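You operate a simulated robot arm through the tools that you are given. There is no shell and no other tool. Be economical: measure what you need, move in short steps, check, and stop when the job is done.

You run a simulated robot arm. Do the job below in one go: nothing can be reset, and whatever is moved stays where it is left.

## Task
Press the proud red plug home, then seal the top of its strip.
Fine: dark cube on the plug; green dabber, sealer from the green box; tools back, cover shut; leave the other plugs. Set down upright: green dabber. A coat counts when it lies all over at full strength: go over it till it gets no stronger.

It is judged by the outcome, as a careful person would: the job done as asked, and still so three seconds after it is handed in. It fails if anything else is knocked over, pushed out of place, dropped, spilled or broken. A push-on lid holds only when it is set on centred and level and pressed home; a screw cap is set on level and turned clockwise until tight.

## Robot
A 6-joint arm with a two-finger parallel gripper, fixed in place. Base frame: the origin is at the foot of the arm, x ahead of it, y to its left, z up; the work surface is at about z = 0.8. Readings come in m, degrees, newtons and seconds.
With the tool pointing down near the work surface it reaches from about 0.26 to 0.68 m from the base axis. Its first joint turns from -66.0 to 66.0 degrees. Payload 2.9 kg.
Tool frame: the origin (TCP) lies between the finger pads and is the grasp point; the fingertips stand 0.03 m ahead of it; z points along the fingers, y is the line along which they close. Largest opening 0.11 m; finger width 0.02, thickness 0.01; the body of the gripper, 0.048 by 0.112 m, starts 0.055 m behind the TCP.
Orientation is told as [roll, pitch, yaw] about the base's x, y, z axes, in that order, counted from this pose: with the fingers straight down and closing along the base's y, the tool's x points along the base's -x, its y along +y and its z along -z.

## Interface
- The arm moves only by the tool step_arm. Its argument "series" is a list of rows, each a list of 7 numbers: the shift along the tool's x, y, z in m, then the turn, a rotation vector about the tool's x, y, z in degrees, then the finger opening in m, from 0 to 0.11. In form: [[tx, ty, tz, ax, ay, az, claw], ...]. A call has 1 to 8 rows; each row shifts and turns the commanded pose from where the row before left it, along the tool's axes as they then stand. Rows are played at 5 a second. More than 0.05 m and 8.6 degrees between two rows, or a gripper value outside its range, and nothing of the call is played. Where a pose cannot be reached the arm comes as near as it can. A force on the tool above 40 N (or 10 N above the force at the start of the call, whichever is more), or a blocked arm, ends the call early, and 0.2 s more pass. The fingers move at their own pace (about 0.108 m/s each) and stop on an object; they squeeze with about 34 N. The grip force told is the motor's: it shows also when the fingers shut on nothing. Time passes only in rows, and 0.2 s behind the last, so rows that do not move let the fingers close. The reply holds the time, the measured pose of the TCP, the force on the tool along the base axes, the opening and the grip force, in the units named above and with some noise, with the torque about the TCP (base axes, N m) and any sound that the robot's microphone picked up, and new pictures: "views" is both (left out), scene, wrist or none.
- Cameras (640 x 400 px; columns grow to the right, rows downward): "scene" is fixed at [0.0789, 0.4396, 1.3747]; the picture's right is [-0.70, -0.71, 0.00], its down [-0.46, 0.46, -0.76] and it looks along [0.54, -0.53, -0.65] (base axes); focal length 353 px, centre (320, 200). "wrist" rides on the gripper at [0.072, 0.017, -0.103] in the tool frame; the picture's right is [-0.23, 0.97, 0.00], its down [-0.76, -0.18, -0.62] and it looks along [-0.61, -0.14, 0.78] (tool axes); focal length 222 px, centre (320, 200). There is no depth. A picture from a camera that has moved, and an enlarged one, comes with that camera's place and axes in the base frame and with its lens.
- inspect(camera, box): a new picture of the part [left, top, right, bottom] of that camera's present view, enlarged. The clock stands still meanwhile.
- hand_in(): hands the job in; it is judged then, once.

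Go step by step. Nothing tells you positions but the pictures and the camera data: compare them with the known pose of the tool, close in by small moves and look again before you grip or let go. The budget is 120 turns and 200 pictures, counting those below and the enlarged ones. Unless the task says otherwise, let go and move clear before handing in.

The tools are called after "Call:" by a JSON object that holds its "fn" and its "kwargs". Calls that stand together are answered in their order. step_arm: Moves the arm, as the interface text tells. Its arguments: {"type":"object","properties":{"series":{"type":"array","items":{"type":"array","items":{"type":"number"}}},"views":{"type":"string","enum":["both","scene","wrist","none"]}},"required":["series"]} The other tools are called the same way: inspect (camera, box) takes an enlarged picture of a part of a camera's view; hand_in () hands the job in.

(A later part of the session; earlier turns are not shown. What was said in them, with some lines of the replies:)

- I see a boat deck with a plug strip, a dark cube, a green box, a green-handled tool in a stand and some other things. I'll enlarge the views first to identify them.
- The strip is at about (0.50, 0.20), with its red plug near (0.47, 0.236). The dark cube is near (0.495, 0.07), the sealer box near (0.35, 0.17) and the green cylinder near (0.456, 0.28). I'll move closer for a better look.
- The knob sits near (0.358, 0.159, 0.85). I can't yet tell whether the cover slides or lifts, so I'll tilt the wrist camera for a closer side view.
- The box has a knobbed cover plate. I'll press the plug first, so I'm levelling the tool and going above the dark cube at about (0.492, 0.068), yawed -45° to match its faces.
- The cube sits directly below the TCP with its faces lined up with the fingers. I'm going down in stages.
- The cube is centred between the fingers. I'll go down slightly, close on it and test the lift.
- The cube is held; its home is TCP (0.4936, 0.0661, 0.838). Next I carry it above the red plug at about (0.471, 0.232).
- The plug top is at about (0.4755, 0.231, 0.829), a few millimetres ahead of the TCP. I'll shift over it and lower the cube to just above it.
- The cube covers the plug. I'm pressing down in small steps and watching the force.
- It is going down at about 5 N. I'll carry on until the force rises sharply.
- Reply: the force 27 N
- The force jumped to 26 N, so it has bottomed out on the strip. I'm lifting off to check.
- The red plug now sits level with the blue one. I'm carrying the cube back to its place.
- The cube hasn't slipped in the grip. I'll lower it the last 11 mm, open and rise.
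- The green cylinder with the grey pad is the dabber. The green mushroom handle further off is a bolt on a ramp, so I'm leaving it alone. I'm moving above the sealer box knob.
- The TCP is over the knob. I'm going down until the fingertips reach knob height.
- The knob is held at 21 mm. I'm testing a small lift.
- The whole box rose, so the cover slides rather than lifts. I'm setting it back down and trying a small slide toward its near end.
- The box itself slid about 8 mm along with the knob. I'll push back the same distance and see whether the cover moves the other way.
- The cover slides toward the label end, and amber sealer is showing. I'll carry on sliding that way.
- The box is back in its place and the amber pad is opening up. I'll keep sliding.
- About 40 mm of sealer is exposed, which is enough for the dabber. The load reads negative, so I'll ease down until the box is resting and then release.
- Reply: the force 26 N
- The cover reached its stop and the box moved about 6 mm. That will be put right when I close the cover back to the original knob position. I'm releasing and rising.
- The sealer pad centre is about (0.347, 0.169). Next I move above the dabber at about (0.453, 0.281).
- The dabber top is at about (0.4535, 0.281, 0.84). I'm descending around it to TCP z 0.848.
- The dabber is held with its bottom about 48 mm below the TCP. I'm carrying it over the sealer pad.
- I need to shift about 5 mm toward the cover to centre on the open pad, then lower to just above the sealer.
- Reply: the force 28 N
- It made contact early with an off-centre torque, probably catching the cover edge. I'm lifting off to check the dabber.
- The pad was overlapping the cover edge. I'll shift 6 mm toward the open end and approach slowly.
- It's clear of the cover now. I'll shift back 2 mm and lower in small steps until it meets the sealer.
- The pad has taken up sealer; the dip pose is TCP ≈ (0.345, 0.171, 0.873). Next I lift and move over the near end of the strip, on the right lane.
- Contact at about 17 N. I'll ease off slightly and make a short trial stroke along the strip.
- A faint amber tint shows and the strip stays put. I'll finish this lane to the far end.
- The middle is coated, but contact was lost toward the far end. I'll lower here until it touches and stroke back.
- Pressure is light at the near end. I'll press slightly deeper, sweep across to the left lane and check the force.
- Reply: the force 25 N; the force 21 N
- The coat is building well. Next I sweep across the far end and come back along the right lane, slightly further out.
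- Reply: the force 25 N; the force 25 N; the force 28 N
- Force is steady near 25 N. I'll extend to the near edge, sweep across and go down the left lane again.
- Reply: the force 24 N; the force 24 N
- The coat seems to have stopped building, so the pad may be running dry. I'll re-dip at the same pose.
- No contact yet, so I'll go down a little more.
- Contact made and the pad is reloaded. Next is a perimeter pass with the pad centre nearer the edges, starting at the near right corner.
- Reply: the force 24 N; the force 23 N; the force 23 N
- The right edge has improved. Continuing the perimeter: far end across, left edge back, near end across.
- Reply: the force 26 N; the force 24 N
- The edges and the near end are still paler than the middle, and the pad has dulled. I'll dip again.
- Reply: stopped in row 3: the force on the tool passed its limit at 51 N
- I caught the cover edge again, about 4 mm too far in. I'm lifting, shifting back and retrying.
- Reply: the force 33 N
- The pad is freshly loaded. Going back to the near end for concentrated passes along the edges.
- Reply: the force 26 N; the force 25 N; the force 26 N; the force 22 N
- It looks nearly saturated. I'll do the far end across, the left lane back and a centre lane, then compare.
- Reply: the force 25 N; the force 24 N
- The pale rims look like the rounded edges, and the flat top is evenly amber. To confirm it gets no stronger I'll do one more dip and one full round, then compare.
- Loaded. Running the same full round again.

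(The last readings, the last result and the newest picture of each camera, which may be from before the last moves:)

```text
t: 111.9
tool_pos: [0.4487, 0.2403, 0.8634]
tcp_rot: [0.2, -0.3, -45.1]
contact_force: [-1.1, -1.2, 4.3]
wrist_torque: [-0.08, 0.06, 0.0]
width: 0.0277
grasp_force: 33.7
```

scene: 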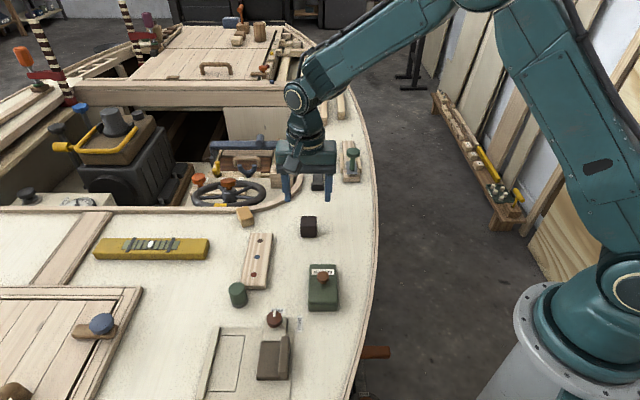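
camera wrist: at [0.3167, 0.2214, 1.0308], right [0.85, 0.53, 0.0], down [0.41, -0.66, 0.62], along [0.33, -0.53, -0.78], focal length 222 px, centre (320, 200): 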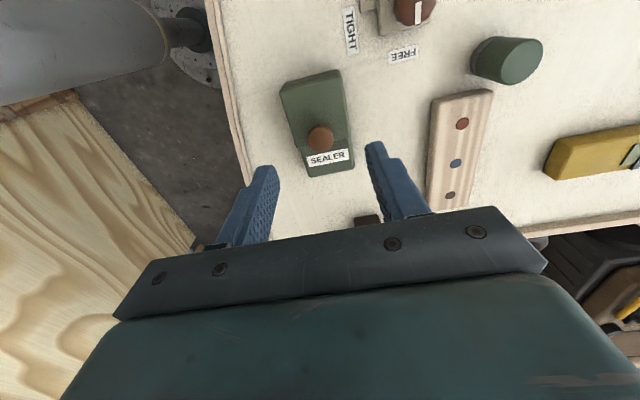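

Call:
{"fn": "step_arm", "kwargs": {"series": [[0, 0.0045, 0.0006, 0, 0, 0, 0.01], [0, 0.0045, 0, 0, 0, 0, 0.01], [0, 0.0045, 0, 0, 0, 0, 0.01], [0, 0.0045, -0.0001, 0, 0, 0, 0.01], [0, 0.0045, -0.0001, 0, 0, 0, 0.01], [0, 0.0045, -0.0001, 0, 0, 0, 0.01], [0, 0.0045, -0.0001, 0, 0, 0, 0.01]], "views": "none"}}

Call:
{"fn": "step_arm", "kwargs": {"series": [[-0.006, 0, 0.0001, 0, 0, 0, 0.01], [0, -0.006, 0, 0, 0, 0, 0.01], [0, -0.006, 0.0002, 0, 0, 0, 0.01], [0, -0.006, 0.0002, 0, 0, 0, 0.01], [0, -0.006, 0.0002, 0, 0, 0, 0.01], [0, -0.006, 0.0001, 0, 0, 0, 0.01], [0, -0.004, 0.0001, 0, 0, 0, 0.01]], "views": "none"}}

Call:
{"fn": "step_arm", "kwargs": {"series": [[-0.011, 0, 0, 0, 0, 0, 0.01], [-0.011, 0, 0, 0, 0, 0, 0.01], [-0.011, 0, 0, 0, 0, 0, 0.01], [-0.011, 0, 0, 0, 0, 0, 0.01], [-0.011, 0, 0, 0, 0, 0, 0.01], [-0.011, 0, 0, 0, 0, 0, 0.01]], "views": "none"}}

Call:
{"fn": "step_arm", "kwargs": {"series": [[-0.011, 0, 0, 0, 0, 0, 0.01], [-0.011, 0, 0, 0, 0, 0, 0.01], [-0.011, 0, 0, 0, 0, 0, 0.01], [-0.011, 0, 0, 0, 0, 0, 0.01], [-0.011, 0, 0, 0, 0, 0, 0.01], [-0.012, 0, 0, 0, 0, 0, 0.01]], "views": "none"}}

Call:
{"fn": "step_arm", "kwargs": {"series": [[0, 0.0055, 0, 0, 0, 0, 0.01], [0, 0.0055, 0, 0, 0, 0, 0.01], [0, 0.0055, 0, 0, 0, 0, 0.01], [0, 0.0055, -0.0001, 0, 0, 0, 0.01], [0, 0.0055, -0.0001, 0, 0, 0, 0.01], [0, 0.005, -0.0001, 0, 0, 0, 0.01]], "views": "none"}}

Call:
{"fn": "step_arm", "kwargs": {"series": [[0.011, 0, 0, 0, 0, 0, 0.01], [0.011, 0, 0, 0, 0, 0, 0.01], [0.011, 0, 0, 0, 0, 0, 0.01], [0.011, 0, 0, 0, 0, 0, 0.01], [0.011, 0, 0, 0, 0, 0, 0.01], [0.011, 0, 0, 0, 0, 0, 0.01]], "views": "none"}}

Call:
{"fn": "step_arm", "kwargs": {"series": [[0.011, 0, 0.0001, 0, 0, 0, 0.01], [0.011, 0, 0, 0, 0, 0, 0.01], [0.011, 0, 0, 0, 0, 0, 0.01], [0.011, 0, 0, 0, 0, 0, 0.01], [0.011, 0, 0, 0, 0, 0, 0.01], [0.011, 0, 0, 0, 0, 0, 0.01], [0.006, -0.004, 0, 0, 0, 0, 0.01]], "views": "none"}}

Call:
{"fn": "step_arm", "kwargs": {"series": [[0, -0.006, 0, 0, 0, 0, 0.01], [0, -0.006, 0, 0, 0, 0, 0.01], [-0.013, 0, 0, 0, 0, 0, 0.01], [-0.013, 0, 0, 0, 0, 0, 0.01], [-0.013, 0, 0, 0, 0, 0, 0.01], [-0.013, 0, 0, 0, 0, 0, 0.01], [-0.013, 0, 0, 0, 0, 0, 0.01]], "views": "none"}}

Call:
{"fn": "step_arm", "kwargs": {"series": [[-0.013, 0, 0, 0, 0, 0, 0.01], [-0.013, 0, 0, 0, 0, 0, 0.01], [-0.013, 0, 0, 0, 0, 0, 0.01], [-0.013, 0, 0, 0, 0, 0, 0.01], [-0.01, 0, 0, 0, 0, 0, 0.01], [0, 0, -0.03, 0, 0, 0, 0.01], [-0.02, 0, -0.03, 0, 0, 0, 0.01]], "views": "none"}}

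Call:
{"fn": "inspect", "kwargs": {"camera": "scene", "box": [230, 225, 290, 295]}}

Call:
{"fn": "inspect", "kwargs": {"camera": "scene", "box": [240, 262, 270, 292]}}

Call:
{"fn": "inspect", "kwargs": {"camera": "scene", "box": [248, 228, 278, 258]}}

```text
t: 113.5
tool_pos: [0.4691, 0.263, 0.865]
tcp_rot: [0.2, -0.2, -45.2]
contact_force: [0.8, 0.4, -0.1]
wrist_torque: [0.0, -0.01, 0.0]
width: 0.0277
grasp_force: 33.6
```

```text
t: 115.1
tool_pos: [0.4502, 0.2344, 0.8639]
tcp_rot: [0.4, -0.2, -45.1]
contact_force: [1.8, 2.7, 9.2]
wrist_torque: [0.08, -0.09, 0.01]
width: 0.0276
grasp_force: 33.7
```

```text
t: 116.5
tool_pos: [0.496, 0.1866, 0.8622]
tcp_rot: [0.1, -0.2, -45.1]
contact_force: [-1.8, 2.1, 7.4]
wrist_torque: [0.1, 0.16, 0.0]
width: 0.0277
grasp_force: 34.1
```

```text
t: 117.9
tool_pos: [0.5444, 0.1397, 0.8636]
tcp_rot: [0.2, -0.3, -45.2]
contact_force: [-1.1, 0.7, 4.3]
wrist_torque: [0.07, 0.07, -0.01]
width: 0.0278
grasp_force: 34.4
```

```text
t: 119.3
tool_pos: [0.5682, 0.1637, 0.8628]
tcp_rot: [0.3, -0.3, -45.1]
contact_force: [-0.9, 1.4, -0.1]
wrist_torque: [-0.01, 0.0, 0.0]
width: 0.0274
grasp_force: 34.1
```

```text
t: 120.7
tool_pos: [0.5199, 0.2104, 0.8628]
tcp_rot: [0.2, -0.3, -45.0]
contact_force: [0.0, 0.3, 0.0]
wrist_torque: [0.0, -0.01, -0.01]
width: 0.0275
grasp_force: 34.2
```

```text
t: 122.3
tool_pos: [0.4694, 0.2576, 0.8628]
tcp_rot: [0.3, -0.3, -45.2]
contact_force: [2.9, -0.2, 9.3]
wrist_torque: [-0.12, -0.19, 0.02]
width: 0.0273
grasp_force: 33.7
```

```text
t: 123.9
tool_pos: [0.5034, 0.2033, 0.8621]
tcp_rot: [0.1, -0.2, -45.0]
contact_force: [-2.0, 1.2, 7.6]
wrist_torque: [0.05, 0.12, 0.01]
width: 0.0276
grasp_force: 33.9
```

```text
t: 125.5
tool_pos: [0.5613, 0.1458, 0.9238]
tcp_rot: [0.1, -0.2, -45.1]
contact_force: [0.0, -1.0, 0.7]
wrist_torque: [-0.03, 0.04, -0.02]
width: 0.0277
grasp_force: 33.6
```

```text
5.71 times, centred on (260, 260) of scene
camera zoom: at [0.0789, 0.4396, 1.3747], right [-0.7, -0.71, 0.0], down [-0.46, 0.46, -0.76], along [0.54, -0.53, -0.65], focal length 2019 px, centre (663, -143)
```

zoom: 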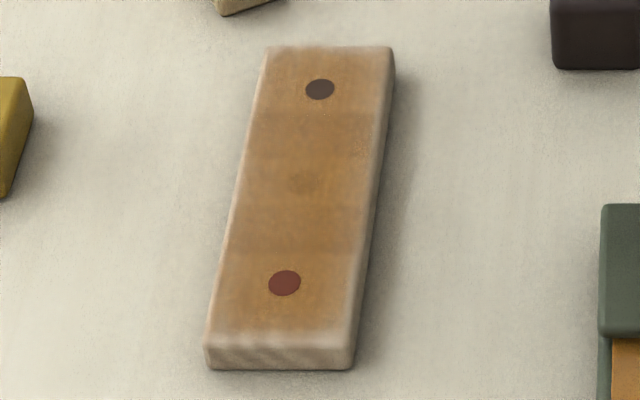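

```text
13.33 times, centred on (255, 277) of scene
camera zoom: at [0.0789, 0.4396, 1.3747], right [-0.7, -0.71, 0.0], down [-0.46, 0.46, -0.76], along [0.54, -0.53, -0.65], focal length 4712 px, centre (1187, -827)
```

zoom: 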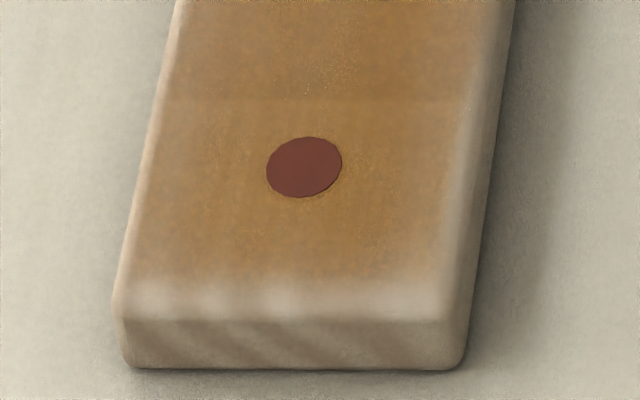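

```text
13.33 times, centred on (263, 243) of scene
camera zoom: at [0.0789, 0.4396, 1.3747], right [-0.7, -0.71, 0.0], down [-0.46, 0.46, -0.76], along [0.54, -0.53, -0.65], focal length 4712 px, centre (1080, -373)
```

zoom: 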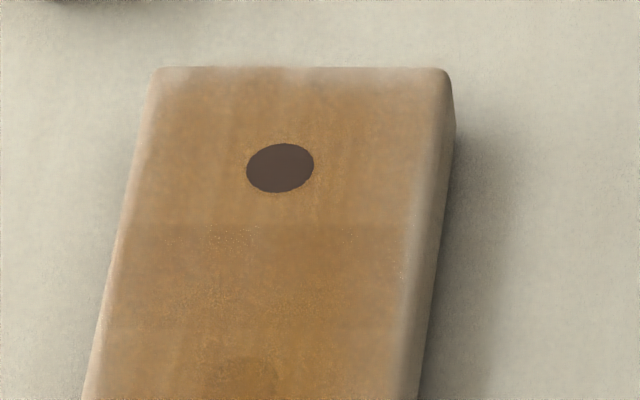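

No visible change from the last round, so the coat is at full strength. I'm taking the dabber back to its home at (0.4547, 0.2815).

Call:
{"fn": "step_arm", "kwargs": {"series": [[0.0428, 0.0052, 0, 0, 0, 0, 0.01], [0.0428, 0.0052, 0, 0, 0, 0, 0.01], [0.0428, 0.0052, 0, 0, 0, 0, 0.01], [0.0428, 0.0052, 0, -0.2, 0.2, 0, 0.01], [0, 0, 0.03, 0, 0, 0, 0.01], [0, 0, 0.025, 0, 0, 0, 0.01], [0, 0, 0, 0, 0, 0, 0.01]], "views": "none"}}

Call:
{"fn": "inspect", "kwargs": {"camera": "scene", "box": [190, 230, 300, 320]}}

Call:
{"fn": "inspect", "kwargs": {"camera": "wrist", "box": [200, 40, 440, 220]}}

```text
t: 127.1
tool_pos: [0.4548, 0.2822, 0.8666]
tcp_rot: [0.3, -0.1, -45.1]
contact_force: [0.0, 0.6, 0.0]
wrist_torque: [0.01, -0.04, -0.01]
width: 0.0277
grasp_force: 33.8
```

```text
4.44 times, centred on (245, 275) of scene
camera zoom: at [0.0789, 0.4396, 1.3747], right [-0.7, -0.71, 0.0], down [-0.46, 0.46, -0.76], along [0.54, -0.53, -0.65], focal length 1570 px, centre (653, -133)
```

zoom: 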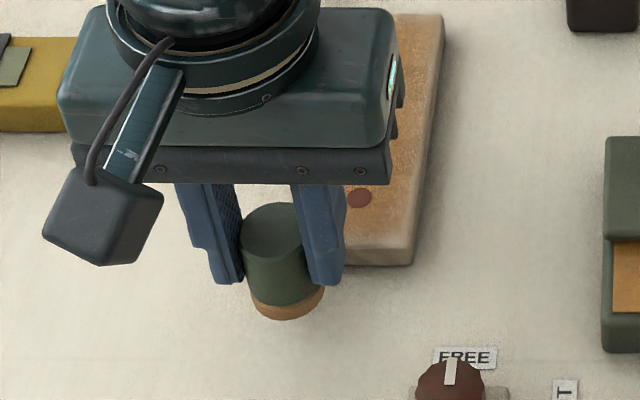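

```text
2.22 times, centred on (320, 130) of wrist
camera zoom: at [0.4132, 0.3439, 0.9691], right [0.85, 0.53, 0.01], down [0.41, -0.67, 0.62], along [0.33, -0.53, -0.78], focal length 494 px, centre (320, 356)
```

zoom: 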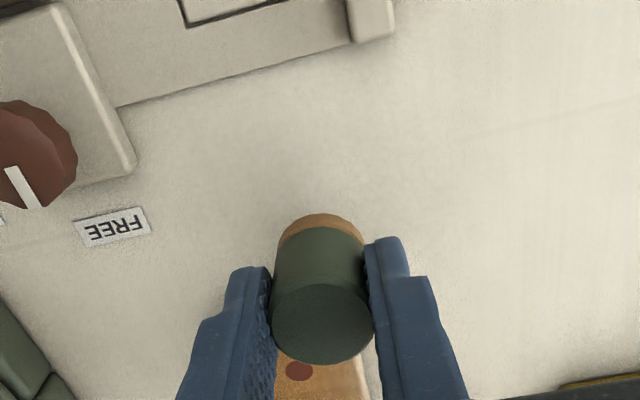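

Call:
{"fn": "step_arm", "kwargs": {"series": [[0, 0, 0.01, 0, 0, 0, 0.01], [0, 0, 0.005, 0, 0, 0, 0.01], [0, 0, 0.002, 0, 0, 0, 0.01], [0, 0, 0, 0, 0, 0, 0.01]], "views": "none"}}

Call:
{"fn": "step_arm", "kwargs": {"series": [[0, 0, 0.001, 0, 0, 0, 0.01], [0, 0, 0.001, 0, 0, 0, 0.01], [0, 0, 0, 0, 0, 0, 0.01]], "views": "none"}}

```text
t: 128.1
tool_pos: [0.4565, 0.2818, 0.8496]
tcp_rot: [0.5, -0.1, -45.1]
contact_force: [0.1, 0.6, -0.4]
wrist_torque: [0.01, 0.03, -0.03]
width: 0.0273
grasp_force: 34.3
```

```text
t: 128.9
tool_pos: [0.4557, 0.2812, 0.8484]
tcp_rot: [0.5, 0.0, -45.2]
contact_force: [0.2, 1.0, -0.2]
wrist_torque: [0.01, 0.0, -0.01]
width: 0.0275
grasp_force: 34.1
```

Call:
{"fn": "step_arm", "kwargs": {"series": [[0, 0, 0.0008, 0, 0, 0, 0.01], [0, 0, 0.0008, 0, 0, 0, 0.01], [0, 0, 0, 0, 0, 0, 0.01]], "views": "none"}}

```text
t: 129.7
tool_pos: [0.4553, 0.2817, 0.8462]
tcp_rot: [0.4, 0.0, -45.1]
contact_force: [-2.6, -0.7, 9.2]
wrist_torque: [-0.1, 0.15, -0.02]
width: 0.0276
grasp_force: 33.8
```

The dabber is on the deck. I'm releasing it and rising.

Call:
{"fn": "step_arm", "kwargs": {"series": [[0, 0, -0.0003, 0, 0, 0, 0.01], [0, 0, 0, 0, 0, 0, 0.035], [0, 0, 0, 0, 0, 0, 0.06], [0, 0, 0, 0, 0, 0, 0.06], [0, 0, -0.03, 0, 0, 0, 0.06], [0, 0, -0.045, 0, 0, 0, 0.06], [0, 0, 0, 0, 0, 0, 0.06]], "views": "scene"}}

Call:
{"fn": "inspect", "kwargs": {"camera": "scene", "box": [190, 230, 300, 320]}}

Call:
{"fn": "inspect", "kwargs": {"camera": "wrist", "box": [200, 0, 440, 220]}}

```text
t: 131.3
tool_pos: [0.4548, 0.2816, 0.922]
tcp_rot: [0.4, 0.0, -45.2]
contact_force: [-0.6, -0.3, -0.5]
wrist_torque: [0.01, 0.0, 0.02]
width: 0.0601
grasp_force: 0.0
```

scene: 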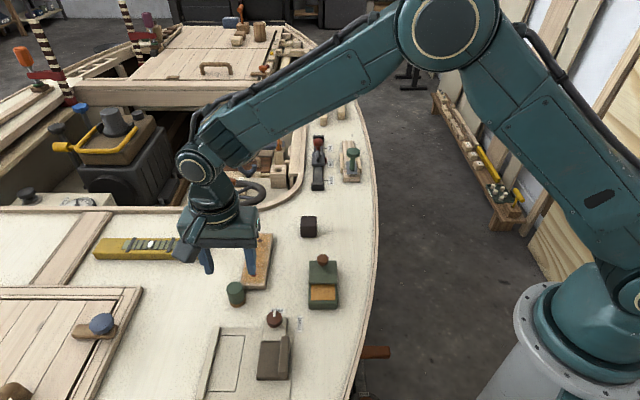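

```text
4.44 times, centred on (245, 275) of scene
camera zoom: at [0.0789, 0.4396, 1.3747], right [-0.7, -0.71, 0.0], down [-0.46, 0.46, -0.76], along [0.54, -0.53, -0.65], focal length 1570 px, centre (653, -133)
```

zoom: 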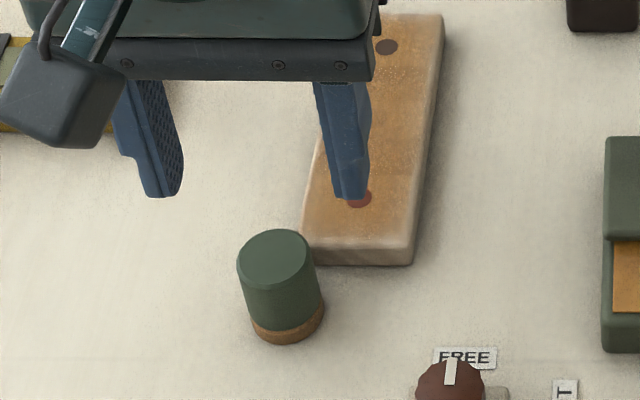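

```text
1.82 times, centred on (320, 110) of wrist
camera zoom: at [0.4133, 0.3436, 1.024], right [0.85, 0.53, 0.01], down [0.41, -0.67, 0.62], along [0.33, -0.53, -0.78], focal length 404 px, centre (320, 364)
```

zoom: 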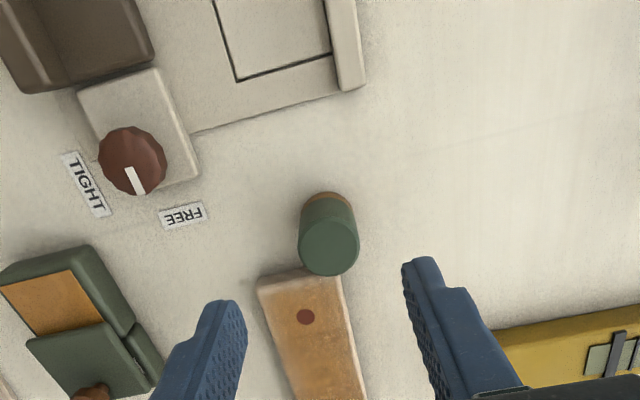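

The dabber stands upright at its place. Next I go back over the cover knob to shut it.

Call:
{"fn": "step_arm", "kwargs": {"series": [[-0.01425, -0.03865, -0.02, 0.28, -0.28, 0, 0.06], [-0.01425, -0.03865, 0, 0, 0, 0, 0.06], [-0.01425, -0.03865, 0, 0, 0, 0, 0.06], [-0.01425, -0.03865, 0, 0, 0, 0, 0.06], [0, 0, 0.03, 0, 0, 0, 0.045], [0, 0, 0.015, 0, 0, 0, 0.045], [0, 0, 0, 0, 0, 0, 0.045]], "views": "none"}}

Call:
{"fn": "inspect", "kwargs": {"camera": "wrist", "box": [220, 40, 420, 220]}}

Call:
{"fn": "inspect", "kwargs": {"camera": "scene", "box": [280, 230, 370, 320]}}

```text
t: 132.9
tool_pos: [0.387, 0.1332, 0.8969]
tcp_rot: [0.1, -0.3, -45.0]
contact_force: [-0.6, 0.8, -0.4]
wrist_torque: [-0.01, -0.01, 0.03]
width: 0.045
grasp_force: 0.1
```

```text
2.22 times, centred on (320, 130) of wrist
camera zoom: at [0.3449, 0.1967, 0.9988], right [0.85, 0.53, 0.0], down [0.41, -0.66, 0.63], along [0.33, -0.53, -0.78], focal length 494 px, centre (320, 356)
```

zoom: 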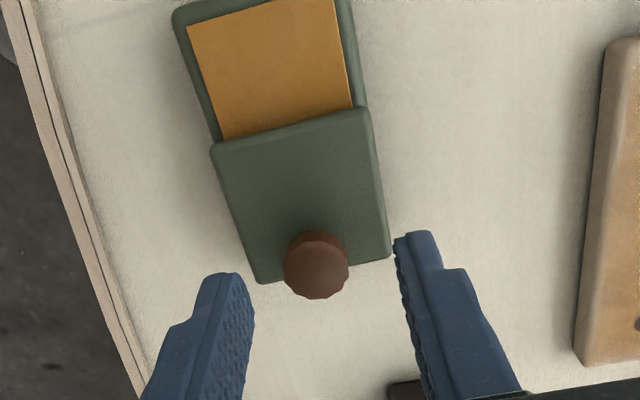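

```text
4.44 times, centred on (325, 275) of scene
camera zoom: at [0.0789, 0.4396, 1.3747], right [-0.7, -0.71, 0.0], down [-0.46, 0.46, -0.76], along [0.54, -0.53, -0.65], focal length 1570 px, centre (298, -133)
```

zoom: 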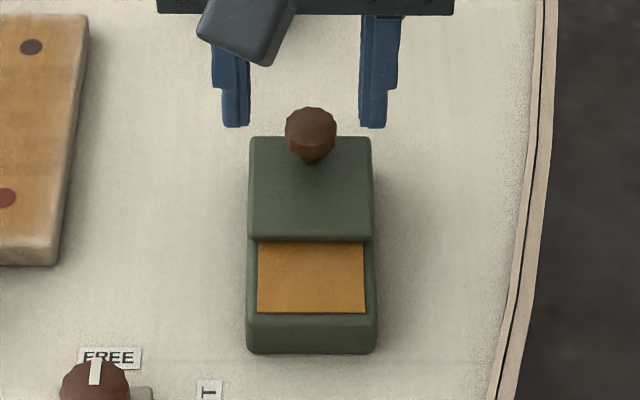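

The knob is at about (0.3875, 0.128). I'll adjust, descend to the earlier grip height and grip.

Call:
{"fn": "step_arm", "kwargs": {"series": [[-0.0035, -0.003, 0.015, 0, 0, 0, 0.045], [0, 0, 0.008, 0, 0, 0, 0.045], [0, 0, 0.004, 0, 0, 0, 0.045], [0, 0, 0, 0, 0, 0, 0.01], [0, 0, 0, 0, 0, 0, 0.01], [0, 0, 0, 0, 0, 0, 0.01]], "views": "none"}}

Call:
{"fn": "inspect", "kwargs": {"camera": "wrist", "box": [220, 40, 420, 220]}}

Call:
{"fn": "inspect", "kwargs": {"camera": "scene", "box": [280, 230, 370, 320]}}

```text
t: 134.3
tool_pos: [0.3884, 0.1277, 0.8711]
tcp_rot: [0.2, -0.3, -45.1]
contact_force: [0.8, 1.6, 0.0]
wrist_torque: [0.03, -0.03, -0.04]
width: 0.0208
grasp_force: 33.8
```

```text
2.22 times, centred on (320, 130) of wrist
camera zoom: at [0.3466, 0.1903, 0.9727], right [0.85, 0.53, 0.0], down [0.41, -0.66, 0.63], along [0.33, -0.53, -0.78], focal length 494 px, centre (320, 356)
```

zoom: 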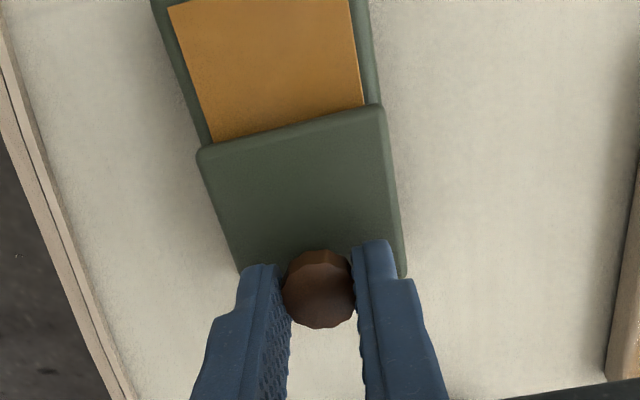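

```text
4.44 times, centred on (325, 275) of scene
camera zoom: at [0.079, 0.4396, 1.3747], right [-0.7, -0.71, 0.0], down [-0.46, 0.46, -0.76], along [0.54, -0.53, -0.65], focal length 1570 px, centre (298, -133)
```

zoom: 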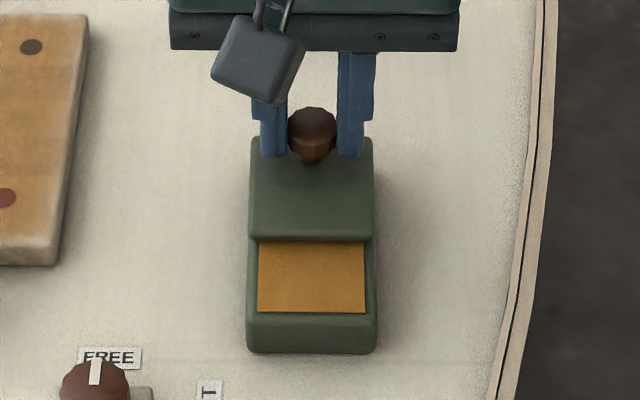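

Gripped. I'm sliding it shut toward the original knob position (0.358, 0.158).

Call:
{"fn": "step_arm", "kwargs": {"series": [[0.007, 0, 0, 0, 0, 0, 0.01], [0.007, 0, 0, 0, 0, 0, 0.01], [0.007, 0, 0, 0, 0, 0, 0.01], [0.007, 0, 0, 0, 0, 0, 0.01], [0, 0, 0, 0, 0, 0, 0.01]], "views": "none"}}

Call:
{"fn": "inspect", "kwargs": {"camera": "scene", "box": [280, 230, 370, 320]}}

```text
t: 135.5
tool_pos: [0.3672, 0.1464, 0.8701]
tcp_rot: [0.1, -0.4, -45.2]
contact_force: [-2.8, -3.6, 25.5]
wrist_torque: [-0.15, 0.08, 0.01]
width: 0.0207
grasp_force: 34.5
```

```text
4.44 times, centred on (325, 275) of scene
camera zoom: at [0.0786, 0.4394, 1.3748], right [-0.7, -0.71, 0.0], down [-0.46, 0.46, -0.76], along [0.54, -0.53, -0.65], focal length 1570 px, centre (298, -133)
```

zoom: 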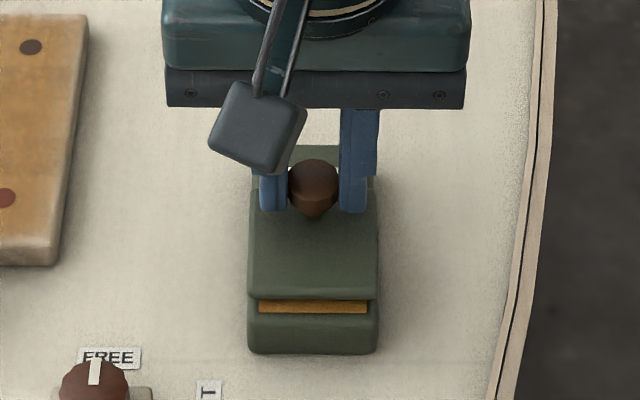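

Call:
{"fn": "step_arm", "kwargs": {"series": [[0.004, 0, -0.0005, 0, 0, 0, 0.01], [0.004, 0, 0, 0, 0, 0, 0.01], [0.003, 0, 0, 0, 0, 0, 0.01], [0.002, 0, 0, 0, 0, 0, 0.01], [0, 0, 0, 0, 0, 0, 0.01]], "views": "none"}}

Call:
{"fn": "inspect", "kwargs": {"camera": "scene", "box": [280, 230, 370, 320]}}

```text
t: 136.7
tool_pos: [0.3582, 0.1567, 0.8699]
tcp_rot: [0.2, -0.3, -45.2]
contact_force: [6.4, -4.8, 17.1]
wrist_torque: [-0.15, -0.19, 0.01]
width: 0.0208
grasp_force: 33.9
```

```text
4.44 times, centred on (325, 275) of scene
camera zoom: at [0.0789, 0.4394, 1.3747], right [-0.7, -0.71, 0.0], down [-0.46, 0.46, -0.76], along [0.54, -0.53, -0.65], focal length 1570 px, centre (298, -133)
```

zoom: 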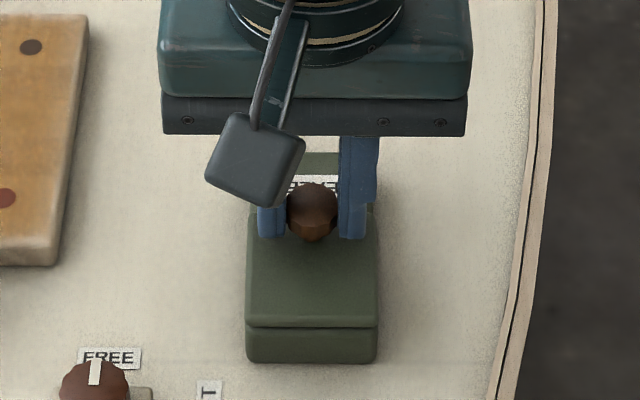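

The cover is shut and the box is back where it started. I'm releasing and moving clear.

Call:
{"fn": "step_arm", "kwargs": {"series": [[-0.0003, 0, -0.0005, 0, 0, 0, 0.01], [0, 0, 0, 0, 0, 0, 0.045], [0, 0, 0, 0, 0, 0, 0.045], [0, 0, -0.03, 0, 0, 0, 0.045], [0, 0, -0.045, 0, 0, 0, 0.06], [0, -0.03, -0.04, 0, 0, 0, 0.06], [0, -0.04, -0.02, 0, 0, 0, 0.06], [0, 0, 0, 0, 0, 0, 0.06]], "views": "scene"}}

Call:
{"fn": "inspect", "kwargs": {"camera": "scene", "box": [210, 200, 370, 320]}}

Call:
{"fn": "inspect", "kwargs": {"camera": "scene", "box": [290, 250, 360, 320]}}

```text
t: 138.5
tool_pos: [0.3088, 0.1062, 1.0054]
tcp_rot: [0.1, -0.3, -45.2]
contact_force: [-0.2, -0.6, 0.5]
wrist_torque: [0.0, 0.02, -0.02]
width: 0.06
grasp_force: 0.1
```

scene: 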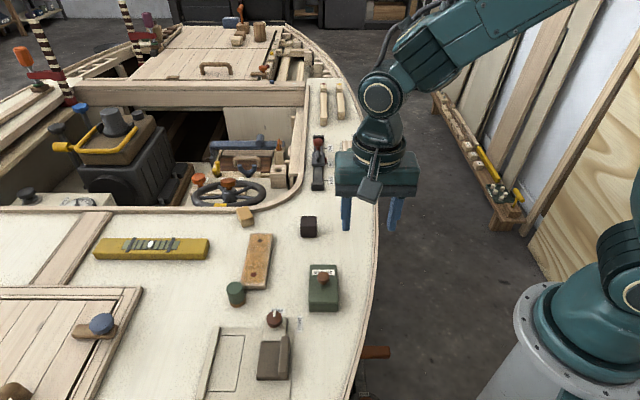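

```text
3.33 times, centred on (290, 260) of scene
camera zoom: at [0.0789, 0.4395, 1.3747], right [-0.7, -0.71, 0.0], down [-0.46, 0.46, -0.76], along [0.54, -0.53, -0.65], focal length 1178 px, centre (420, 0)
```

zoom: 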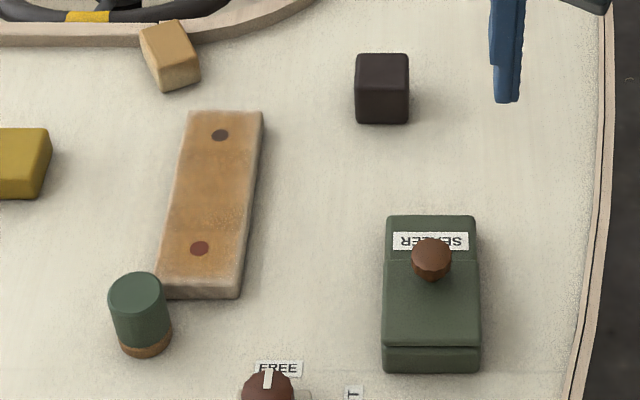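

```text
5.71 times, centred on (325, 285) of scene
camera zoom: at [0.0789, 0.4395, 1.3747], right [-0.7, -0.71, 0.0], down [-0.46, 0.46, -0.76], along [0.54, -0.53, -0.65], focal length 2019 px, centre (291, -286)
```

zoom: 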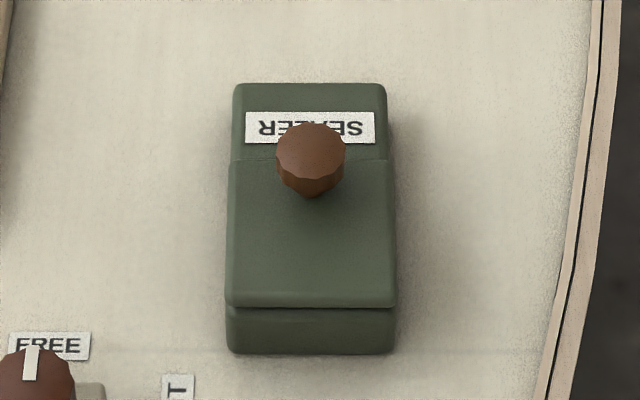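

Everything looks in order: the red plug is flush, the strip top is evenly coated, the dabber and cube are back and upright, and the cover is shut. I'm handing in.

Call:
{"fn": "hand_in", "kwargs": {}}

```text
The job is handed in.
```

The red plug is pressed home and the strip's flat top is sealed until a further round made no visible difference. The dabber and cube are back, with the dabber standing upright about 4 mm off its old spot. The box cover is shut.

The coat hides the blue plug but not the red and dark ones. I couldn't tell from the pictures whether the dabber's pressure lowered the blue plug at all.
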